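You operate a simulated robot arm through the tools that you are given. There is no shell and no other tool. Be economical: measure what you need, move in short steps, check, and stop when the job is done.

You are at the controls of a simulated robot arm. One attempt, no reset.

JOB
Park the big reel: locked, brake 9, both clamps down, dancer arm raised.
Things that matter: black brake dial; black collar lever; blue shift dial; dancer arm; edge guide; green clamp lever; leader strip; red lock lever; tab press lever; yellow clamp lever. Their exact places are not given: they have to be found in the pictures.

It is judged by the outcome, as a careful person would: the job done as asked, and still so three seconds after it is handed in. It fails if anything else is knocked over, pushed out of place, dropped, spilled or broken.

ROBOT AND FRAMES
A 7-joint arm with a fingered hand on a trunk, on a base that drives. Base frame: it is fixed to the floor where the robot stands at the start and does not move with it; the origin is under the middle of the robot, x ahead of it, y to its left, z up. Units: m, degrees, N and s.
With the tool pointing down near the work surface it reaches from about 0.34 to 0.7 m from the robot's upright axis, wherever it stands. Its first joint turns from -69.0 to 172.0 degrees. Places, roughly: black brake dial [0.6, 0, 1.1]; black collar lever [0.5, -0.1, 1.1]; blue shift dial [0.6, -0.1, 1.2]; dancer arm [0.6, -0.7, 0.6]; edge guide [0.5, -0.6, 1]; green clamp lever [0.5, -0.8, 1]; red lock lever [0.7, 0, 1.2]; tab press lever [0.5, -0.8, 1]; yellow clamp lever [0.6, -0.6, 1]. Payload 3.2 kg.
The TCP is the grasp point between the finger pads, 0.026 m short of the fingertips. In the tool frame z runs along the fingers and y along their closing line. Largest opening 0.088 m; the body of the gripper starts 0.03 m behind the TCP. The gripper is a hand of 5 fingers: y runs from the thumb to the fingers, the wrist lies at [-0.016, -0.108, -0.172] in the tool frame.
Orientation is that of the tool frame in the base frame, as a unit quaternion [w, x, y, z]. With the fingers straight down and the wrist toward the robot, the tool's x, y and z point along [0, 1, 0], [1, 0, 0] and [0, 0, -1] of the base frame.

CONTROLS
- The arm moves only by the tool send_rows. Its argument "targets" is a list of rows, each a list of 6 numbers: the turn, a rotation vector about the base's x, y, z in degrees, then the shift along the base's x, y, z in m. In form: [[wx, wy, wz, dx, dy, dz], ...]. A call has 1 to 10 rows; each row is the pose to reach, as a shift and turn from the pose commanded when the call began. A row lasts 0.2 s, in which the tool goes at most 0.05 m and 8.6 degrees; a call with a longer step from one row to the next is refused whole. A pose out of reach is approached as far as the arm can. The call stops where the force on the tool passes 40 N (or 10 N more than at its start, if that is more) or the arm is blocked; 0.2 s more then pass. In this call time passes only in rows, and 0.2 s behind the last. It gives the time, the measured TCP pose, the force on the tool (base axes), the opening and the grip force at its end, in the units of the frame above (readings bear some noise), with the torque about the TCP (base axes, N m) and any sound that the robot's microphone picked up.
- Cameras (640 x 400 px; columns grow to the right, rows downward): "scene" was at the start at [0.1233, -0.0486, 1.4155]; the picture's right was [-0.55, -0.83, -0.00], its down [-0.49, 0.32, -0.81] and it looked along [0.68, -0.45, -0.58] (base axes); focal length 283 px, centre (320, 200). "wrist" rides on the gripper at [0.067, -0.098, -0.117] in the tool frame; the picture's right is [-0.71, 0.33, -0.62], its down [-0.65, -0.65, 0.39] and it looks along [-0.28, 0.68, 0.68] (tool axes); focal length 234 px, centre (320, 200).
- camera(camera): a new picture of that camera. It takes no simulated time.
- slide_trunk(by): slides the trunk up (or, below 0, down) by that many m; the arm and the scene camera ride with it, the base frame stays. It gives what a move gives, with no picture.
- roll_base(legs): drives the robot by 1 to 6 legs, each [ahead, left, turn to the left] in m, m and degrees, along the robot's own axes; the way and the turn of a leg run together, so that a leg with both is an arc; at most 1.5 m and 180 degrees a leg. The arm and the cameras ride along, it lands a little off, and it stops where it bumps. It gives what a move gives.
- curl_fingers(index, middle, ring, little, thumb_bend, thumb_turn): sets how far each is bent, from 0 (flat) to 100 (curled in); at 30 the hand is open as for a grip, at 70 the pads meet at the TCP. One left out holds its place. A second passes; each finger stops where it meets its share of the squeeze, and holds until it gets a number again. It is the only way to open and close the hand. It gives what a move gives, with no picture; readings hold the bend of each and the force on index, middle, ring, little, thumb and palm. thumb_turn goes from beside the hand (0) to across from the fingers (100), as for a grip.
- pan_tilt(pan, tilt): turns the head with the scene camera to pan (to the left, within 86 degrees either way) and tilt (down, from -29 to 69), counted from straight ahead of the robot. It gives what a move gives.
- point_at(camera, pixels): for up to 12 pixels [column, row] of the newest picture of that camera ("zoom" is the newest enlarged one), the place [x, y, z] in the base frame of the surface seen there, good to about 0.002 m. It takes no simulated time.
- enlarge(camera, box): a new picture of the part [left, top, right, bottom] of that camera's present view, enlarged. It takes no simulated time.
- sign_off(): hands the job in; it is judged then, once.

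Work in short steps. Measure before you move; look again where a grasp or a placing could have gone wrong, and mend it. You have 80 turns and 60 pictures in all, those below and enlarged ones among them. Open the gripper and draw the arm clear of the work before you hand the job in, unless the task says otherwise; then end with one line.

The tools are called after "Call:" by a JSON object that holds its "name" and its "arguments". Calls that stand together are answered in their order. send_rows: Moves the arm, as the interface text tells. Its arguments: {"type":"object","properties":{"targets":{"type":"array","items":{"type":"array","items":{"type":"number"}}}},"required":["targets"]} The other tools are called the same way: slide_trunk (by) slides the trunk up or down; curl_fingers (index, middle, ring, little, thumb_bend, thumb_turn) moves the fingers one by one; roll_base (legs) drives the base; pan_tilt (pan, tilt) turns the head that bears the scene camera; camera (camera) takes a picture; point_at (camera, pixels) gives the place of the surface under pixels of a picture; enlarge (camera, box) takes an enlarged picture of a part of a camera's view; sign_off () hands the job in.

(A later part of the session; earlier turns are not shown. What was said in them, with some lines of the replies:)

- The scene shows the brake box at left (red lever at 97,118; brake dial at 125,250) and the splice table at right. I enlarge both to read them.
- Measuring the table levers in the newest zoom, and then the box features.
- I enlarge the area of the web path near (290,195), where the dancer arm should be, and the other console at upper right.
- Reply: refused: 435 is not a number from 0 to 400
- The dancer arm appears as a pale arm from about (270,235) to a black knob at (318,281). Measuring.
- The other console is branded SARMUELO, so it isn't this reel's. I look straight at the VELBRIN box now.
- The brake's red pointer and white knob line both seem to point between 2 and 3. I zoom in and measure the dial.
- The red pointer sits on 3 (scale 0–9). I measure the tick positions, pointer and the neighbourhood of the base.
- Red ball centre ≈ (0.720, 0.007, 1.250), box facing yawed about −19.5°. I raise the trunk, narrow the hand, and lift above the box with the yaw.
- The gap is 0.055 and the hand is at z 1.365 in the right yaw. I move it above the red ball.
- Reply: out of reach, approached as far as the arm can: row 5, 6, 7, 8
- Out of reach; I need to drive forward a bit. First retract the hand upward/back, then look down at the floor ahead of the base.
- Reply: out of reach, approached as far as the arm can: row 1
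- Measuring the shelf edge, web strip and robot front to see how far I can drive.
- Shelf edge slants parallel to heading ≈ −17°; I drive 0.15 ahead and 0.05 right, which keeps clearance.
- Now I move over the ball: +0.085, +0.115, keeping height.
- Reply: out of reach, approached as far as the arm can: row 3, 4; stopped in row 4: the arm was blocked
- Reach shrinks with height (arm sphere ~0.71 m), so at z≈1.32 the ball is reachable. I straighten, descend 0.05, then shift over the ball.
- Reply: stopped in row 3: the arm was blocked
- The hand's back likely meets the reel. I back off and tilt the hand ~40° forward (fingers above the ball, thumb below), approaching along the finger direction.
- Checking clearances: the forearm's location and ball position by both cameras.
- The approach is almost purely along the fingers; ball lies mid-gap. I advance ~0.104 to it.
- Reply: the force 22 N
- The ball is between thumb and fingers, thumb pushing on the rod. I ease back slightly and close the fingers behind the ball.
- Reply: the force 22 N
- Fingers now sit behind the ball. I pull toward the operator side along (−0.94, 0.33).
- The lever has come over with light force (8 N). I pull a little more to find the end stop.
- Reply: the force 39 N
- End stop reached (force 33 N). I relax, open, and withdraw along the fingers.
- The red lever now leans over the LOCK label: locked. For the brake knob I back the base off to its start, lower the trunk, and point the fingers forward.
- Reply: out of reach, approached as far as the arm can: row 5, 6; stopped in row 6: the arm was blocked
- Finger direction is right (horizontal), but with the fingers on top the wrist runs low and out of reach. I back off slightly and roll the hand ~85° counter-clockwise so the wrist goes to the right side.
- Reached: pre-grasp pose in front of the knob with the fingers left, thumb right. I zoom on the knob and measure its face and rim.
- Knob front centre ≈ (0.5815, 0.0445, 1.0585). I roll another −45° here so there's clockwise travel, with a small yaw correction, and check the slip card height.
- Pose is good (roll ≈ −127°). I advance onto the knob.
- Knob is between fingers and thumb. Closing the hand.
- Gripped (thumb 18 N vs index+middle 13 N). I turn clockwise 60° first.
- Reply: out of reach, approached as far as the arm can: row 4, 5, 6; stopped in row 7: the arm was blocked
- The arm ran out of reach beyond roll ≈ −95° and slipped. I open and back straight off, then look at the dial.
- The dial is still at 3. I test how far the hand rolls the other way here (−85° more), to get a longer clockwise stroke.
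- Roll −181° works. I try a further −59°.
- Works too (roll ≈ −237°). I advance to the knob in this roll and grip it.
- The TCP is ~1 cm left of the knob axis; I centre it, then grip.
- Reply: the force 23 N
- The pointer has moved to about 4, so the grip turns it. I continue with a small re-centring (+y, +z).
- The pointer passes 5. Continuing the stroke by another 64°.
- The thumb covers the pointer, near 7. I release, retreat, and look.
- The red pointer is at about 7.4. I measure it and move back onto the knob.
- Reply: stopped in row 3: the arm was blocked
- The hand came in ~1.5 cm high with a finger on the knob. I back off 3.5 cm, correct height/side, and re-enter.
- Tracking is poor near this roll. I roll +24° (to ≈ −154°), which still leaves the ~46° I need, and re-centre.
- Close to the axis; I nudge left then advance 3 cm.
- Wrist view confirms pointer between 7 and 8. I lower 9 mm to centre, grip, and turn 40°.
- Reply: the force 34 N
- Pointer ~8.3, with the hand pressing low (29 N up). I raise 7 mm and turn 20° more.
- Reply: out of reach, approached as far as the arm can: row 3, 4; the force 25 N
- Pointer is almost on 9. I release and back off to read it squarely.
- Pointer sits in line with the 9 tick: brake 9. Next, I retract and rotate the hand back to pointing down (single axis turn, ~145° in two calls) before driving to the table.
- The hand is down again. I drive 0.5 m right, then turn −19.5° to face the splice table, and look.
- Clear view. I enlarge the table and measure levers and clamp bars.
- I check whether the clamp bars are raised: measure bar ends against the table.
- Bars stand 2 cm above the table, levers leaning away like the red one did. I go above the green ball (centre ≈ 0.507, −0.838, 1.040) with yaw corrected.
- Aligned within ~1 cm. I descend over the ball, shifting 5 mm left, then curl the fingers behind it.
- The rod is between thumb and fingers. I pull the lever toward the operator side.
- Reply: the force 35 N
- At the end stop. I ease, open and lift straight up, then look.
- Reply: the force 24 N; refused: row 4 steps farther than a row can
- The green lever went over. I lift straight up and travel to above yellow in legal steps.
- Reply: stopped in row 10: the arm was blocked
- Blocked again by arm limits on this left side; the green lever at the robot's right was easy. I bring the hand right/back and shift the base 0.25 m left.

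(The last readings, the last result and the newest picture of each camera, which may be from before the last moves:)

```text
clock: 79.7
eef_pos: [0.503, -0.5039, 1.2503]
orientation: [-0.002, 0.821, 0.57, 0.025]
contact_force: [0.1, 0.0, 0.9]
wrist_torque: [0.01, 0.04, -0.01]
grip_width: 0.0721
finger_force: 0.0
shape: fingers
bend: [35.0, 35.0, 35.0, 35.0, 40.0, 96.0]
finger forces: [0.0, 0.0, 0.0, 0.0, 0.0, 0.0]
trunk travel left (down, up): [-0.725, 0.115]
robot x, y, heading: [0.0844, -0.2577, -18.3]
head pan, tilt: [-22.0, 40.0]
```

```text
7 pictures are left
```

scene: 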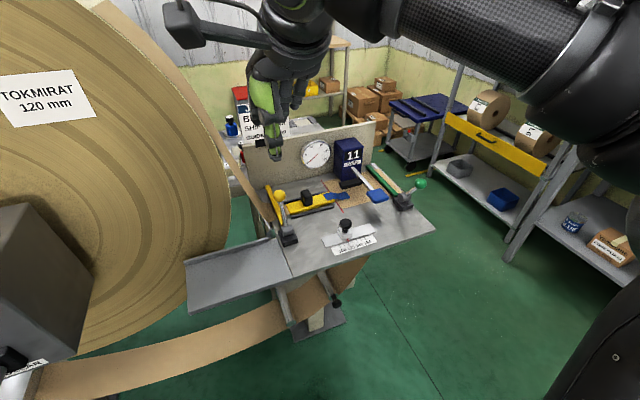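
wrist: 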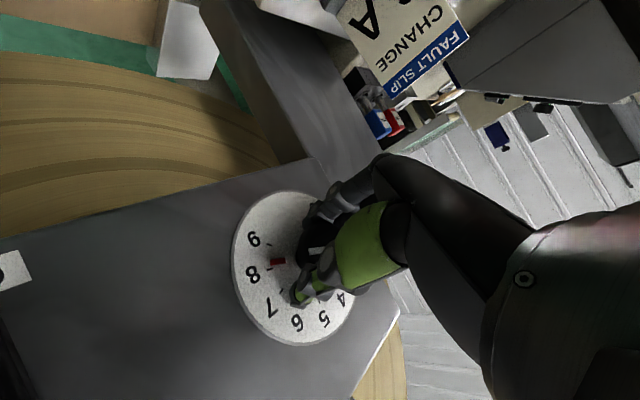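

I use free measurements from this picture: balls, bars, the web strip beside the yellow lever, and the dancer handle.

Call:
{"name": "point_at", "arguments": {"camera": "scene", "pixels": [[279, 193], [284, 228], [420, 183], [404, 200], [385, 180], [272, 206], [236, 165], [336, 301], [328, 290], [322, 280], [288, 305], [250, 190]]}}

```text
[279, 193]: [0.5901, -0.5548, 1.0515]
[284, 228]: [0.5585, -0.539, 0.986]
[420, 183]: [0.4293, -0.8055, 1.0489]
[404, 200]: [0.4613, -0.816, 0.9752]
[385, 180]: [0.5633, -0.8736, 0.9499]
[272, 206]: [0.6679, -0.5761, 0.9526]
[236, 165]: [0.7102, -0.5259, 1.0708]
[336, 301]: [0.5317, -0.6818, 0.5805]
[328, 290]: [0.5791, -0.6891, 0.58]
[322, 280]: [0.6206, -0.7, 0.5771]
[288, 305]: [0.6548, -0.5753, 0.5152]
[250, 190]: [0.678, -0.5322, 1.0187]
```

Green bar dropped to z 0.950 (was 0.971), so green is clamped. Web strip is ≥7 cm behind the yellow ball; I narrow the hand a bit and go above the yellow ball.

Call:
{"name": "curl_fingers", "arguments": {"index": 42, "middle": 42, "ring": 42, "little": 42, "thumb_bend": 42}}

Call:
{"name": "send_rows", "arguments": {"targets": [[-0.6, 0.7, 0.3, 0.02, -0.02, -0.02], [-1.2, 1.5, 0.6, 0.05, -0.04, -0.04], [-1.8, 2.2, 0.9, 0.075, -0.055, -0.07], [-1.8, 2.2, 0.9, 0.091, -0.055, -0.1], [-1.8, 2.2, 0.9, 0.091, -0.055, -0.12]]}}

Call:
{"name": "enlarge", "arguments": {"camera": "scene", "box": [200, 100, 380, 260]}}

```text
clock: 80.7
eef_pos: [0.5035, -0.5016, 1.2501]
orientation: [-0.001, 0.821, 0.571, 0.025]
contact_force: [-0.1, -0.1, 0.5]
wrist_torque: [0.01, 0.01, -0.02]
grip_width: 0.0632
finger_force: 0.1
shape: fingers
bend: [42.0, 42.0, 42.0, 42.0, 42.0, 96.0]
finger forces: [0.0, 0.1, 0.0, 0.0, 0.0, 0.1]
trunk travel left (down, up): [-0.725, 0.115]
robot x, y, heading: [0.0853, -0.2592, -18.1]
head pan, tilt: [-22.0, 40.0]
```

```text
clock: 81.9
eef_pos: [0.5928, -0.5586, 1.1294]
orientation: [0.0, 0.817, 0.577, 0.0]
contact_force: [0.2, -0.2, -0.3]
wrist_torque: [-0.01, -0.03, 0.02]
grip_width: 0.0633
finger_force: 0.1
shape: fingers
bend: [42.0, 42.0, 42.0, 42.0, 42.0, 96.0]
finger forces: [0.0, 0.1, 0.0, 0.0, 0.0, 0.0]
trunk travel left (down, up): [-0.725, 0.115]
robot x, y, heading: [0.082, -0.2563, -18.3]
head pan, tilt: [-22.0, 40.0]
```

```text
2.50 times, centred on (290, 180) of scene
```

zoom: 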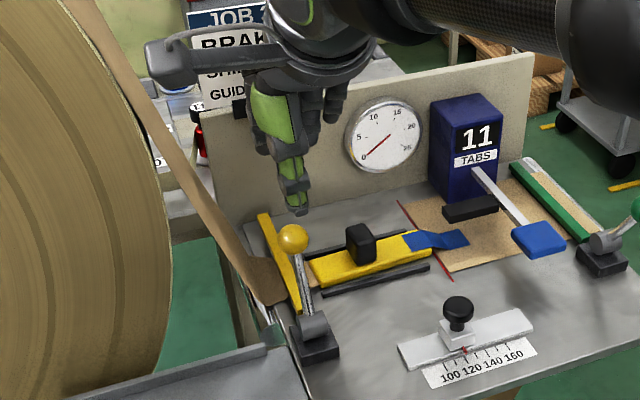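

Aligned and web is clear to the left/behind. I descend over the ball and close fingers behind.

Call:
{"name": "send_rows", "arguments": {"targets": [[0, 0, 0, 0.002, 0.001, -0.03], [0, 0, 0, 0.002, 0.001, -0.06], [0, 0, 0, 0.002, 0.001, -0.089]]}}

Call:
{"name": "curl_fingers", "arguments": {"index": 60, "middle": 60, "ring": 60, "little": 60}}

Call:
{"name": "send_rows", "arguments": {"targets": [[0, 0, 0, -0.014, 0.005, 0.002], [0, 0, 0, -0.028, 0.01, 0.005], [0, 0, 0, -0.042, 0.015, 0.006], [0, 0, 0, -0.056, 0.02, 0.004], [0, 0, 0, -0.068, 0.024, 0], [0, 0, 0, -0.08, 0.028, -0.003], [0, 0, 0, -0.09, 0.032, -0.006]]}}

```text
clock: 82.7
eef_pos: [0.5974, -0.5569, 1.0385]
orientation: [0.001, 0.816, 0.577, 0.0]
contact_force: [-0.3, -0.3, -0.6]
wrist_torque: [0.02, 0.01, 0.0]
grip_width: 0.0631
finger_force: 0.0
shape: fingers
bend: [42.0, 42.0, 42.0, 42.0, 42.0, 96.0]
finger forces: [0.0, 0.1, 0.0, 0.0, 0.0, 0.0]
trunk travel left (down, up): [-0.725, 0.115]
robot x, y, heading: [0.0871, -0.2597, -18.3]
head pan, tilt: [-22.0, 40.0]
```

```text
clock: 83.7
eef_pos: [0.5967, -0.5567, 1.0396]
orientation: [-0.001, 0.816, 0.577, -0.001]
contact_force: [0.6, -0.4, -0.8]
wrist_torque: [0.03, 0.0, 0.0]
grip_width: 0.0439
finger_force: 0.0
shape: fingers
bend: [60.0, 60.0, 60.0, 60.0, 42.0, 96.0]
finger forces: [0.0, 0.0, 0.1, 0.0, 0.0, 0.1]
trunk travel left (down, up): [-0.725, 0.115]
robot x, y, heading: [0.0834, -0.2611, -18.3]
head pan, tilt: [-22.0, 40.0]
```

```text
clock: 85.3
eef_pos: [0.5108, -0.5267, 1.0362]
orientation: [0.003, 0.817, 0.577, 0.005]
contact_force: [20.8, -11.1, 16.1]
wrist_torque: [-0.4, -0.42, -0.19]
grip_width: 0.0539
finger_force: 12.9
shape: fingers
bend: [51.0, 50.0, 60.0, 60.0, 42.0, 96.0]
finger forces: [14.0, 11.1, 0.0, 0.0, 0.0, 0.1]
trunk travel left (down, up): [-0.725, 0.115]
robot x, y, heading: [0.0834, -0.2598, -18.0]
head pan, tilt: [-22.0, 40.0]
```

End stop reached. I ease off, open, lift clear and retract, pre-rotating the hand −18° for the next base turn.

Call:
{"name": "send_rows", "arguments": {"targets": [[0, 0, 0, 0.006, -0.002, 0.006]]}}

Call:
{"name": "curl_fingers", "arguments": {"index": 35, "middle": 35, "ring": 35, "little": 35, "thumb_bend": 40}}

Call:
{"name": "send_rows", "arguments": {"targets": [[0, 0, 0, 0, 0, 0.035], [0, 0, 0, 0, 0, 0.075], [0, 0, 0, -0.01, 0, 0.115], [0, 0, -6, -0.03, -0.01, 0.15], [0, 0, -12, -0.05, -0.02, 0.18], [0, 0, -18, -0.08, -0.035, 0.21]]}}

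Call:
{"name": "enlarge", "arguments": {"camera": "scene", "box": [200, 130, 440, 330]}}

```text
clock: 85.7
eef_pos: [0.5129, -0.5286, 1.0375]
orientation: [-0.003, 0.818, 0.576, -0.001]
contact_force: [12.2, -8.0, 4.4]
wrist_torque: [-0.33, -0.15, -0.17]
grip_width: 0.0515
finger_force: 10.1
shape: fingers
bend: [53.0, 52.0, 60.0, 60.0, 42.0, 96.0]
finger forces: [9.8, 10.2, 0.1, 0.0, 0.0, 0.1]
trunk travel left (down, up): [-0.725, 0.115]
robot x, y, heading: [0.0836, -0.2573, -18.1]
head pan, tilt: [-22.0, 40.0]
```

```text
clock: 86.7
eef_pos: [0.511, -0.5257, 1.0407]
orientation: [0.001, 0.817, 0.577, 0.001]
contact_force: [0.8, 0.9, -0.9]
wrist_torque: [0.03, 0.0, 0.01]
grip_width: 0.0718
finger_force: 0.1
shape: fingers
bend: [35.0, 35.0, 35.0, 35.0, 40.0, 96.0]
finger forces: [0.0, 0.1, 0.1, 0.0, 0.0, 0.0]
trunk travel left (down, up): [-0.725, 0.115]
robot x, y, heading: [0.0821, -0.2575, -18.2]
head pan, tilt: [-22.0, 40.0]
```

```text
clock: 88.1
eef_pos: [0.4308, -0.5622, 1.2526]
orientation: [0.0, 0.897, 0.442, 0.001]
contact_force: [0.0, -0.4, -0.1]
wrist_torque: [0.01, 0.0, -0.02]
grip_width: 0.0721
finger_force: 0.0
shape: fingers
bend: [35.0, 35.0, 35.0, 35.0, 40.0, 96.0]
finger forces: [0.1, 0.1, 0.0, 0.1, 0.1, 0.0]
trunk travel left (down, up): [-0.725, 0.115]
robot x, y, heading: [0.0794, -0.2556, -18.1]
head pan, tilt: [-22.0, 40.0]
```

```text
2.00 times, centred on (320, 230) of scene
```

zoom: 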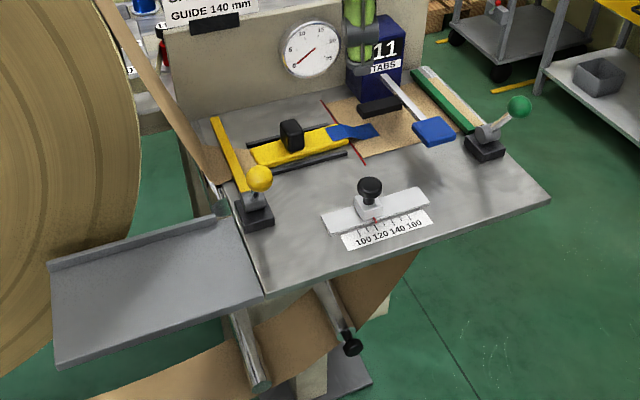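

Both clamp levers lean over. I check the bars' height and more dancer points (free).

Call:
{"name": "point_at", "arguments": {"camera": "zoom", "pixels": [[228, 150], [440, 100], [352, 346], [342, 328], [335, 314], [325, 295], [318, 285], [360, 310], [385, 280], [285, 335], [259, 380], [237, 320]]}}

Call:
{"name": "roll_base", "arguments": {"legs": [[-0.1, 0, 0], [0, 0, 18.1]]}}

```text
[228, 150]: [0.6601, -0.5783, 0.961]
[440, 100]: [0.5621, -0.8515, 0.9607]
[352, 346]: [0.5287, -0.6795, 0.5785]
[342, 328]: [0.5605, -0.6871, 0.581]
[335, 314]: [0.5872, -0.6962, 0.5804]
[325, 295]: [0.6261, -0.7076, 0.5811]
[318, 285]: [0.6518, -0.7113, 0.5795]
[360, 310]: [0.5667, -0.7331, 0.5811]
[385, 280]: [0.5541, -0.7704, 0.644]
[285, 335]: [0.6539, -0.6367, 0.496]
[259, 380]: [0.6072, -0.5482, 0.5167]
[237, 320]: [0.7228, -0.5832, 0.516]
```

```text
clock: 90.3
eef_pos: [0.4124, -0.4074, 1.2505]
orientation: [0.0, 0.817, 0.577, -0.001]
contact_force: [0.0, 0.1, -0.5]
wrist_torque: [0.0, 0.01, -0.04]
grip_width: 0.0723
finger_force: 0.0
shape: fingers
bend: [35.0, 35.0, 35.0, 35.0, 40.0, 96.0]
finger forces: [0.0, 0.0, 0.0, 0.1, 0.0, 0.0]
trunk travel left (down, up): [-0.725, 0.115]
robot x, y, heading: [-0.0128, -0.2268, 0.0]
head pan, tilt: [-22.0, 40.0]
```

Both bars dropped equally to z 0.961. I drive to in front of the dancer (standing back), then re-pose the hand forward by replaying the earlier rotation in reverse.

Call:
{"name": "roll_base", "arguments": {"legs": [[-0.137, 0, 0], [0, -0.498, 0]]}}

Call:
{"name": "send_rows", "arguments": {"targets": [[-6.26, -0.69, 5.71, 0, 0, 0], [-12.5, -1.4, 11.4, 0, 0, 0], [-18.8, -2.1, 17.1, 0, 0.02, 0], [-25, -2.8, 22.8, 0, 0.04, 0], [-31.3, -3.5, 28.6, 0, 0.06, 0], [-37.6, -4.1, 34.3, -0.01, 0.08, 0], [-43.8, -4.8, 40, -0.02, 0.1, 0], [-50.1, -5.5, 45.7, -0.02, 0.12, -0.01], [-56.3, -6.2, 51.4, -0.02, 0.14, -0.03]]}}

Call:
{"name": "send_rows", "arguments": {"targets": [[-6.26, -0.69, 5.71, 0, 0.02, -0.02], [-12.5, -1.4, 11.4, 0, 0.04, -0.04], [-18.8, -2.1, 17.1, 0, 0.06, -0.06], [-25, -2.8, 22.8, 0, 0.08, -0.08], [-31.3, -3.5, 28.6, 0, 0.1, -0.1], [-37.6, -4.1, 34.3, 0, 0.115, -0.12], [-43.8, -4.8, 40, 0.01, 0.125, -0.14], [-50.1, -5.5, 45.7, 0.03, 0.13, -0.16]]}}

```text
clock: 94.1
eef_pos: [0.2744, -0.9093, 1.2514]
orientation: [0.0, 0.818, 0.576, 0.0]
contact_force: [-0.9, -0.7, 0.5]
wrist_torque: [0.02, -0.01, 0.01]
grip_width: 0.0722
finger_force: 0.1
shape: fingers
bend: [35.0, 35.0, 35.0, 35.0, 40.0, 96.0]
finger forces: [0.1, 0.1, 0.0, 0.1, 0.0, 0.1]
trunk travel left (down, up): [-0.725, 0.115]
robot x, y, heading: [-0.1463, -0.7291, -0.2]
head pan, tilt: [-22.0, 40.0]
```

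```text
clock: 96.1
eef_pos: [0.2541, -0.7669, 1.2198]
orientation: [0.403, 0.402, 0.792, -0.221]
contact_force: [-0.9, 0.1, -0.4]
wrist_torque: [-0.01, 0.03, -0.01]
grip_width: 0.0719
finger_force: 0.0
shape: fingers
bend: [35.0, 35.0, 35.0, 35.0, 40.0, 96.0]
finger forces: [0.0, 0.1, 0.0, 0.1, 0.1, 0.1]
trunk travel left (down, up): [-0.725, 0.115]
robot x, y, heading: [-0.1502, -0.7269, -0.8]
head pan, tilt: [-22.0, 40.0]
```

```text
clock: 97.9
eef_pos: [0.2862, -0.637, 1.061]
orientation: [0.617, -0.121, 0.699, -0.341]
contact_force: [-0.2, -0.2, -0.5]
wrist_torque: [-0.03, 0.0, 0.02]
grip_width: 0.0722
finger_force: 0.0
shape: fingers
bend: [35.0, 35.0, 35.0, 35.0, 40.0, 96.0]
finger forces: [0.0, 0.1, 0.0, 0.0, 0.1, 0.0]
trunk travel left (down, up): [-0.725, 0.115]
robot x, y, heading: [-0.1493, -0.7292, -0.2]
head pan, tilt: [-22.0, 40.0]
```

Pose recovered. Lower the trunk 0.48 m and look under the table at the dancer.

Call:
{"name": "slide_trunk", "arguments": {"by": -0.48}}

Call:
{"name": "pan_tilt", "arguments": {"pan": 0, "tilt": 25}}

Call:
{"name": "camera", "arguments": {"camera": "scene"}}

```text
refused: -0.48 is not a number from -0.4 to 0.4
```

```text
clock: 98.8
eef_pos: [0.286, -0.6377, 1.0618]
orientation: [0.618, -0.119, 0.699, -0.34]
contact_force: [-0.1, -0.2, -0.4]
wrist_torque: [0.02, 0.01, 0.0]
grip_width: 0.0719
finger_force: 0.1
shape: fingers
bend: [35.0, 35.0, 35.0, 35.0, 40.0, 96.0]
finger forces: [0.0, 0.0, 0.0, 0.0, 0.0, 0.1]
trunk travel left (down, up): [-0.725, 0.115]
robot x, y, heading: [-0.149, -0.7271, -0.3]
head pan, tilt: [0.0, 25.0]
```

```text
4 pictures are left
```

scene: 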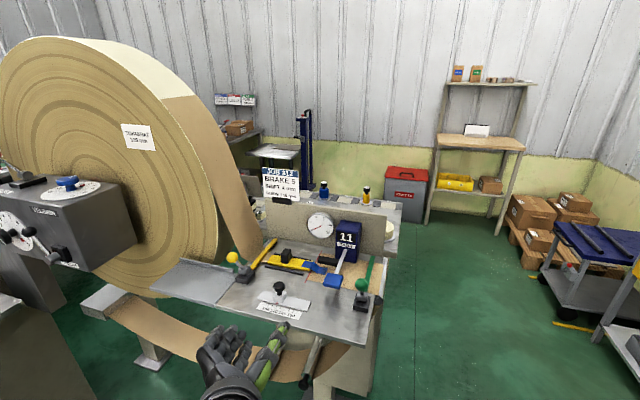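

The slide limit is 0.4 per call; I do it in two.

Call:
{"name": "slide_trunk", "arguments": {"by": -0.4}}

Call:
{"name": "slide_trunk", "arguments": {"by": -0.08}}

Call:
{"name": "pan_tilt", "arguments": {"pan": 0, "tilt": 25}}

Call:
{"name": "enlarge", "arguments": {"camera": "scene", "box": [180, 90, 460, 290]}}

```text
clock: 102.6
eef_pos: [0.2847, -0.6388, 0.6627]
orientation: [0.617, -0.118, 0.7, -0.34]
contact_force: [0.2, 0.7, 0.0]
wrist_torque: [0.03, 0.01, -0.03]
grip_width: 0.0722
finger_force: 0.1
shape: fingers
bend: [35.0, 35.0, 35.0, 35.0, 40.0, 96.0]
finger forces: [0.0, 0.0, 0.0, 0.1, 0.1, 0.0]
trunk travel left (down, up): [-0.325, 0.515]
robot x, y, heading: [-0.1545, -0.7254, -0.4]
head pan, tilt: [0.0, 25.0]
```

```text
clock: 103.8
eef_pos: [0.2854, -0.6372, 0.5823]
orientation: [0.617, -0.119, 0.699, -0.34]
contact_force: [-0.2, -0.3, 0.0]
wrist_torque: [0.01, -0.01, 0.02]
grip_width: 0.0721
finger_force: 0.0
shape: fingers
bend: [35.0, 35.0, 35.0, 35.0, 40.0, 96.0]
finger forces: [0.0, 0.0, 0.0, 0.0, 0.0, 0.0]
trunk travel left (down, up): [-0.245, 0.595]
robot x, y, heading: [-0.1519, -0.7275, -0.4]
head pan, tilt: [0.0, 25.0]
```

```text
clock: 104.4
eef_pos: [0.285, -0.6369, 0.5821]
orientation: [0.618, -0.12, 0.699, -0.34]
contact_force: [-0.3, -0.1, 0.4]
wrist_torque: [-0.03, -0.01, -0.02]
grip_width: 0.0721
finger_force: 0.1
shape: fingers
bend: [35.0, 35.0, 35.0, 35.0, 40.0, 96.0]
finger forces: [0.0, 0.0, 0.0, 0.1, 0.0, 0.0]
trunk travel left (down, up): [-0.245, 0.595]
robot x, y, heading: [-0.1477, -0.7293, -0.5]
head pan, tilt: [0.0, 25.0]
```

```text
2.00 times, centred on (320, 190) of scene
```

zoom: 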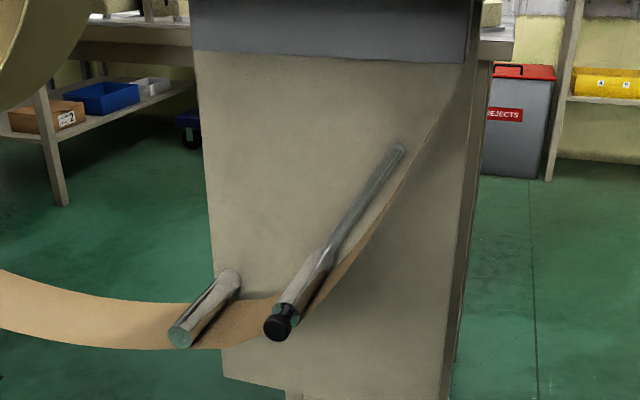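

Now the mechanism is clear: arm pivots at upper right (~400,150) on the pedestal face, roller with knob at (278,328). Measuring.

Call:
{"name": "point_at", "arguments": {"camera": "zoom", "pixels": [[400, 149], [385, 168], [360, 205], [335, 240], [320, 265], [305, 290], [285, 318], [276, 327], [262, 200], [440, 100], [300, 45], [180, 335]]}}

```text
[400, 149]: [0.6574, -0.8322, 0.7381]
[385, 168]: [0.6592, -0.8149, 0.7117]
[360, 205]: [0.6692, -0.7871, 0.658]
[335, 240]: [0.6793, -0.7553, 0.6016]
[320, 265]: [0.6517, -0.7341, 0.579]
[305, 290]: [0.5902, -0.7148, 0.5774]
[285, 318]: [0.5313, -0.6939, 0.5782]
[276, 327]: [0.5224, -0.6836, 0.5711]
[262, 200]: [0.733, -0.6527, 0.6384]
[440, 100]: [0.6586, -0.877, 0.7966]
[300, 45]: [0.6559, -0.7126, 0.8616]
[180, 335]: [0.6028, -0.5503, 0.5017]
```

Pivot at lateral 0.564, z 0.735, radius ≈0.19; raising swings the roller left and up. I drive 0.1 ahead and 0.1 left, then line the hand up in front of the knob with fingers rolled under.

Call:
{"name": "roll_base", "arguments": {"legs": [[0.1, 0.1, 0]]}}

Call:
{"name": "send_rows", "arguments": {"targets": [[-6, 2.1, 0, 0.02, -0.03, 0], [-12.5, 4.4, 0, 0.04, -0.06, -0.005], [-19, 6.7, 0, 0.055, -0.09, -0.012], [-19, 6.7, 0, 0.07, -0.12, -0.012], [-19, 6.7, 0, 0.084, -0.128, -0.012]]}}

```text
clock: 105.7
eef_pos: [0.3868, -0.538, 0.5822]
orientation: [0.617, -0.118, 0.699, -0.341]
contact_force: [0.7, -0.2, 0.5]
wrist_torque: [-0.01, 0.03, 0.01]
grip_width: 0.0723
finger_force: 0.1
shape: fingers
bend: [35.0, 35.0, 35.0, 35.0, 40.0, 96.0]
finger forces: [0.1, 0.1, 0.1, 0.0, 0.0, 0.0]
trunk travel left (down, up): [-0.245, 0.595]
robot x, y, heading: [-0.0486, -0.6259, -0.4]
head pan, tilt: [0.0, 25.0]
```

```text
clock: 106.9
eef_pos: [0.4695, -0.6645, 0.5676]
orientation: [0.548, -0.24, 0.668, -0.443]
contact_force: [0.5, 0.1, 0.1]
wrist_torque: [-0.01, -0.01, 0.0]
grip_width: 0.0722
finger_force: 0.0
shape: fingers
bend: [35.0, 35.0, 35.0, 35.0, 40.0, 96.0]
finger forces: [0.1, 0.0, 0.0, 0.1, 0.0, 0.0]
trunk travel left (down, up): [-0.245, 0.595]
robot x, y, heading: [-0.0506, -0.6272, -0.5]
head pan, tilt: [0.0, 25.0]
```

Tracking is accurate. I advance 6.5 cm so the knob is between fingers and thumb, and close.

Call:
{"name": "send_rows", "arguments": {"targets": [[0, 0, 0, 0.025, -0.009, 0.002], [0, 0, 0, 0.045, -0.016, 0.002], [0, 0, 0, 0.0615, -0.022, 0.002]]}}

Call:
{"name": "curl_fingers", "arguments": {"index": 70, "middle": 70, "ring": 60, "little": 60, "thumb_bend": 68}}

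Call:
{"name": "camera", "arguments": {"camera": "wrist"}}

```text
clock: 107.7
eef_pos: [0.5325, -0.6892, 0.5708]
orientation: [0.548, -0.239, 0.668, -0.444]
contact_force: [-1.1, -0.7, 0.6]
wrist_torque: [0.01, 0.02, 0.02]
grip_width: 0.0723
finger_force: 0.1
shape: fingers
bend: [35.0, 35.0, 35.0, 35.0, 40.0, 96.0]
finger forces: [0.0, 0.0, 0.0, 0.0, 0.0, 0.0]
trunk travel left (down, up): [-0.245, 0.595]
robot x, y, heading: [-0.0458, -0.6297, -0.6]
head pan, tilt: [0.0, 25.0]
```

```text
clock: 108.7
eef_pos: [0.5321, -0.6876, 0.568]
orientation: [0.547, -0.241, 0.669, -0.443]
contact_force: [-1.1, 6.9, -11.7]
wrist_torque: [0.11, 0.18, 0.13]
grip_width: 0.0275
finger_force: 12.1
shape: fingers
bend: [57.0, 56.0, 60.0, 60.0, 63.0, 99.0]
finger forces: [9.1, 9.0, 0.0, 0.0, 6.1, 0.1]
trunk travel left (down, up): [-0.245, 0.595]
robot x, y, heading: [-0.0483, -0.6297, -0.3]
head pan, tilt: [0.0, 25.0]
```

```text
2 pictures are left
```

wrist: 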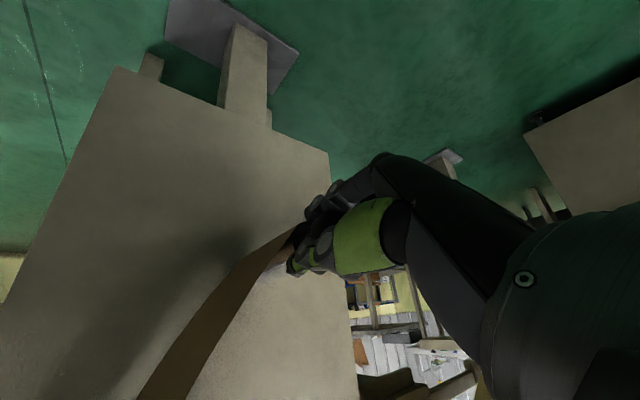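

Knob gripped by index, middle and thumb. I swing along the arc (left and up) in the first 30°.

Call:
{"name": "send_rows", "arguments": {"targets": [[0, 0, 0, 0.005, 0.014, 0.009], [0, 0, 0, 0.01, 0.028, 0.0205], [0, 0, 0, 0.014, 0.04, 0.032], [0, 0, 0, 0.018, 0.05, 0.044], [0, 0, 0, 0.024, 0.068, 0.071]]}}

```text
clock: 109.9
eef_pos: [0.5558, -0.6162, 0.6414]
orientation: [0.548, -0.241, 0.669, -0.442]
contact_force: [-7.0, 17.1, -13.2]
wrist_torque: [0.49, 0.23, 0.29]
grip_width: 0.0312
finger_force: 16.8
shape: fingers
bend: [53.0, 57.0, 60.0, 60.0, 64.0, 96.0]
finger forces: [17.5, 9.8, 0.0, 0.0, 6.0, 0.1]
trunk travel left (down, up): [-0.245, 0.595]
robot x, y, heading: [-0.0473, -0.6281, -0.4]
head pan, tilt: [0.0, 25.0]
```

Force is modest (weight −13 N, 17 N sideways). I continue along the arc with slight left bias to horizontal.

Call:
{"name": "send_rows", "arguments": {"targets": [[0, 0, 0, 0.004, 0.011, 0.015], [0, 0, 0, 0.006, 0.018, 0.03], [0, 0, 0, 0.008, 0.024, 0.046], [0, 0, 0, 0.01, 0.027, 0.062], [0, 0, 0, 0.01, 0.029, 0.078], [0, 0, 0, 0.01, 0.03, 0.095]]}}

```text
clock: 111.3
eef_pos: [0.5672, -0.5824, 0.7408]
orientation: [0.552, -0.242, 0.665, -0.441]
contact_force: [4.7, 24.8, -0.5]
wrist_torque: [0.54, -0.14, 0.31]
grip_width: 0.0315
finger_force: 15.2
shape: fingers
bend: [52.0, 63.0, 60.0, 60.0, 64.0, 98.0]
finger forces: [17.5, 8.7, 0.1, 0.0, 4.8, 0.0]
trunk travel left (down, up): [-0.245, 0.595]
robot x, y, heading: [-0.0478, -0.6264, -0.4]
head pan, tilt: [0.0, 25.0]
```

Still moving freely. I relieve sideways and go on upward to find the end of travel.

Call:
{"name": "send_rows", "arguments": {"targets": [[0, 0, 0, 0.003, 0.008, 0.008], [0, 0, 0, 0.003, 0.008, 0.02], [0, 0, 0, 0.002, 0.005, 0.033], [0, 0, 0, 0, 0.001, 0.049], [0, 0, 0, -0.001, -0.003, 0.065]]}}

```text
clock: 112.3
eef_pos: [0.5697, -0.579, 0.7645]
orientation: [0.534, -0.252, 0.677, -0.438]
contact_force: [7.5, 9.7, -21.9]
wrist_torque: [0.26, -0.18, -0.04]
grip_width: 0.0301
finger_force: 12.4
shape: fingers
bend: [47.0, 65.0, 60.0, 60.0, 68.0, 99.0]
finger forces: [23.1, 0.0, 0.0, 0.0, 0.2, 0.1]
trunk travel left (down, up): [-0.245, 0.595]
robot x, y, heading: [-0.0484, -0.6261, -0.6]
head pan, tilt: [0.0, 25.0]
stopped in row 5: the force on the tool passed its limit at 44 N (the readings are from after the stop); the commanded pose is now the measured one
```

Upward force limit hit at about 8° above horizontal: likely the end stop. I open the hand, withdraw straight back, and then look.

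Call:
{"name": "curl_fingers", "arguments": {"index": 35, "middle": 35, "ring": 35, "little": 35, "thumb_bend": 40}}

Call:
{"name": "send_rows", "arguments": {"targets": [[0, 0, 0, -0.03, 0.011, 0], [0, 0, 0, -0.065, 0.023, 0], [0, 0, 0, -0.1, 0.035, 0], [0, 0, 0, -0.135, 0.048, -0.01]]}}

Call:
{"name": "pan_tilt", "arguments": {"pan": -8, "tilt": 20}}

Call:
{"name": "camera", "arguments": {"camera": "scene"}}

```text
clock: 113.3
eef_pos: [0.5663, -0.5853, 0.774]
orientation: [0.54, -0.246, 0.673, -0.441]
contact_force: [1.0, 2.5, -4.7]
wrist_torque: [0.1, -0.07, -0.05]
grip_width: 0.0767
finger_force: 2.8
shape: fingers
bend: [31.0, 35.0, 35.0, 35.0, 40.0, 96.0]
finger forces: [5.6, 0.1, 0.1, 0.1, 0.1, 0.0]
trunk travel left (down, up): [-0.245, 0.595]
robot x, y, heading: [-0.0468, -0.6297, -0.4]
head pan, tilt: [0.0, 25.0]
```

```text
clock: 114.3
eef_pos: [0.4301, -0.5383, 0.7641]
orientation: [0.541, -0.245, 0.673, -0.441]
contact_force: [-0.5, 0.2, 0.2]
wrist_torque: [-0.04, 0.01, -0.01]
grip_width: 0.0726
finger_force: 0.1
shape: fingers
bend: [35.0, 35.0, 35.0, 35.0, 40.0, 96.0]
finger forces: [0.1, 0.1, 0.1, 0.1, 0.1, 0.0]
trunk travel left (down, up): [-0.245, 0.595]
robot x, y, heading: [-0.0491, -0.6293, -0.5]
head pan, tilt: [0.0, 25.0]
```

```text
clock: 115.0
eef_pos: [0.431, -0.5363, 0.7635]
orientation: [0.539, -0.245, 0.674, -0.441]
contact_force: [-0.2, 0.3, -0.1]
wrist_torque: [0.02, 0.0, -0.01]
grip_width: 0.0723
finger_force: 0.1
shape: fingers
bend: [35.0, 35.0, 35.0, 35.0, 40.0, 96.0]
finger forces: [0.1, 0.0, 0.0, 0.0, 0.0, 0.0]
trunk travel left (down, up): [-0.245, 0.595]
robot x, y, heading: [-0.0471, -0.6288, -0.3]
head pan, tilt: [-8.0, 20.0]
```

```text
1 pictures are left
```

scene: 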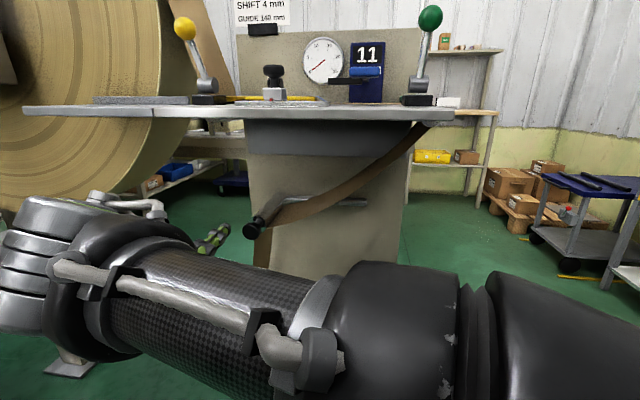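

The dancer arm stands about horizontal and stays. I measure it (free) to judge its travel and whether it holds.

Call:
{"name": "point_at", "arguments": {"camera": "scene", "pixels": [[250, 231], [262, 216], [275, 204], [300, 200], [330, 201], [360, 203], [186, 28], [430, 17], [250, 98]]}}

```text
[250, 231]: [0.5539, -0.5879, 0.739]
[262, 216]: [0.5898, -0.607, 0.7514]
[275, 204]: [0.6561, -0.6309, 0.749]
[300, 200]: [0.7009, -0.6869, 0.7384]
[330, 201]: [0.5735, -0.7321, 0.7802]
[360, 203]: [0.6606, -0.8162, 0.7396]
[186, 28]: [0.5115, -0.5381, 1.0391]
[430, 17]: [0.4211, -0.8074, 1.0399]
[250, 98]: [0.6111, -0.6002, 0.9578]
```

The arm is level at z≈0.74, where the 44 N push found its stop, and it holds by itself. I back away, raise the trunk, and use the last picture to check the brake box.

Call:
{"name": "roll_base", "arguments": {"legs": [[-0.25, 0, 0]]}}

Call:
{"name": "slide_trunk", "arguments": {"by": 0.4}}

Call:
{"name": "pan_tilt", "arguments": {"pan": 27, "tilt": 22}}

Call:
{"name": "enlarge", "arguments": {"camera": "scene", "box": [180, 80, 460, 300]}}

```text
clock: 116.8
eef_pos: [0.184, -0.5365, 0.7642]
orientation: [0.54, -0.244, 0.674, -0.441]
contact_force: [0.5, -0.4, 0.2]
wrist_torque: [-0.03, 0.01, 0.0]
grip_width: 0.0722
finger_force: 0.1
shape: fingers
bend: [35.0, 35.0, 35.0, 35.0, 40.0, 96.0]
finger forces: [0.0, 0.0, 0.1, 0.0, 0.1, 0.1]
trunk travel left (down, up): [-0.245, 0.595]
robot x, y, heading: [-0.2927, -0.6245, -0.8]
head pan, tilt: [-8.0, 20.0]
```

```text
clock: 120.7
eef_pos: [0.1834, -0.535, 1.1641]
orientation: [0.54, -0.245, 0.674, -0.441]
contact_force: [0.1, 0.6, -0.3]
wrist_torque: [-0.01, 0.0, 0.0]
grip_width: 0.0724
finger_force: 0.1
shape: fingers
bend: [35.0, 35.0, 35.0, 35.0, 40.0, 96.0]
finger forces: [0.0, 0.1, 0.0, 0.0, 0.1, 0.1]
trunk travel left (down, up): [-0.645, 0.195]
robot x, y, heading: [-0.2951, -0.6291, -0.5]
head pan, tilt: [-8.0, 20.0]
```

```text
clock: 121.7
eef_pos: [0.1831, -0.5358, 1.1631]
orientation: [0.54, -0.245, 0.674, -0.441]
contact_force: [0.5, 0.6, 0.6]
wrist_torque: [0.03, 0.02, 0.0]
grip_width: 0.0722
finger_force: 0.1
shape: fingers
bend: [35.0, 35.0, 35.0, 35.0, 40.0, 96.0]
finger forces: [0.0, 0.1, 0.0, 0.1, 0.0, 0.1]
trunk travel left (down, up): [-0.645, 0.195]
robot x, y, heading: [-0.2956, -0.6275, -0.4]
head pan, tilt: [27.0, 22.0]
```

```text
1.82 times, centred on (320, 190) of scene
```

zoom: 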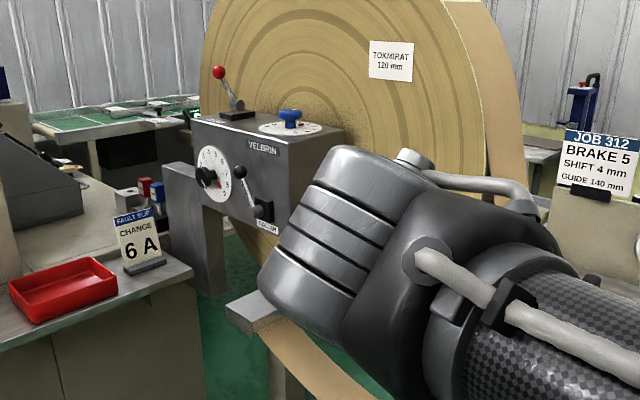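

The red lever leans to the LOCK side. The brake pointer is at the low right, on 9. The collar lever and shift dial look untouched, and the hand is open and clear, so I hand in.

Call:
{"name": "sign_off", "arguments": {}}

```text
The job is handed in.
```

The big reel is parked: lock lever pulled to the LOCK side, brake on 9, green and yellow clamps down, and dancer arm raised to its stop, where it held by itself.
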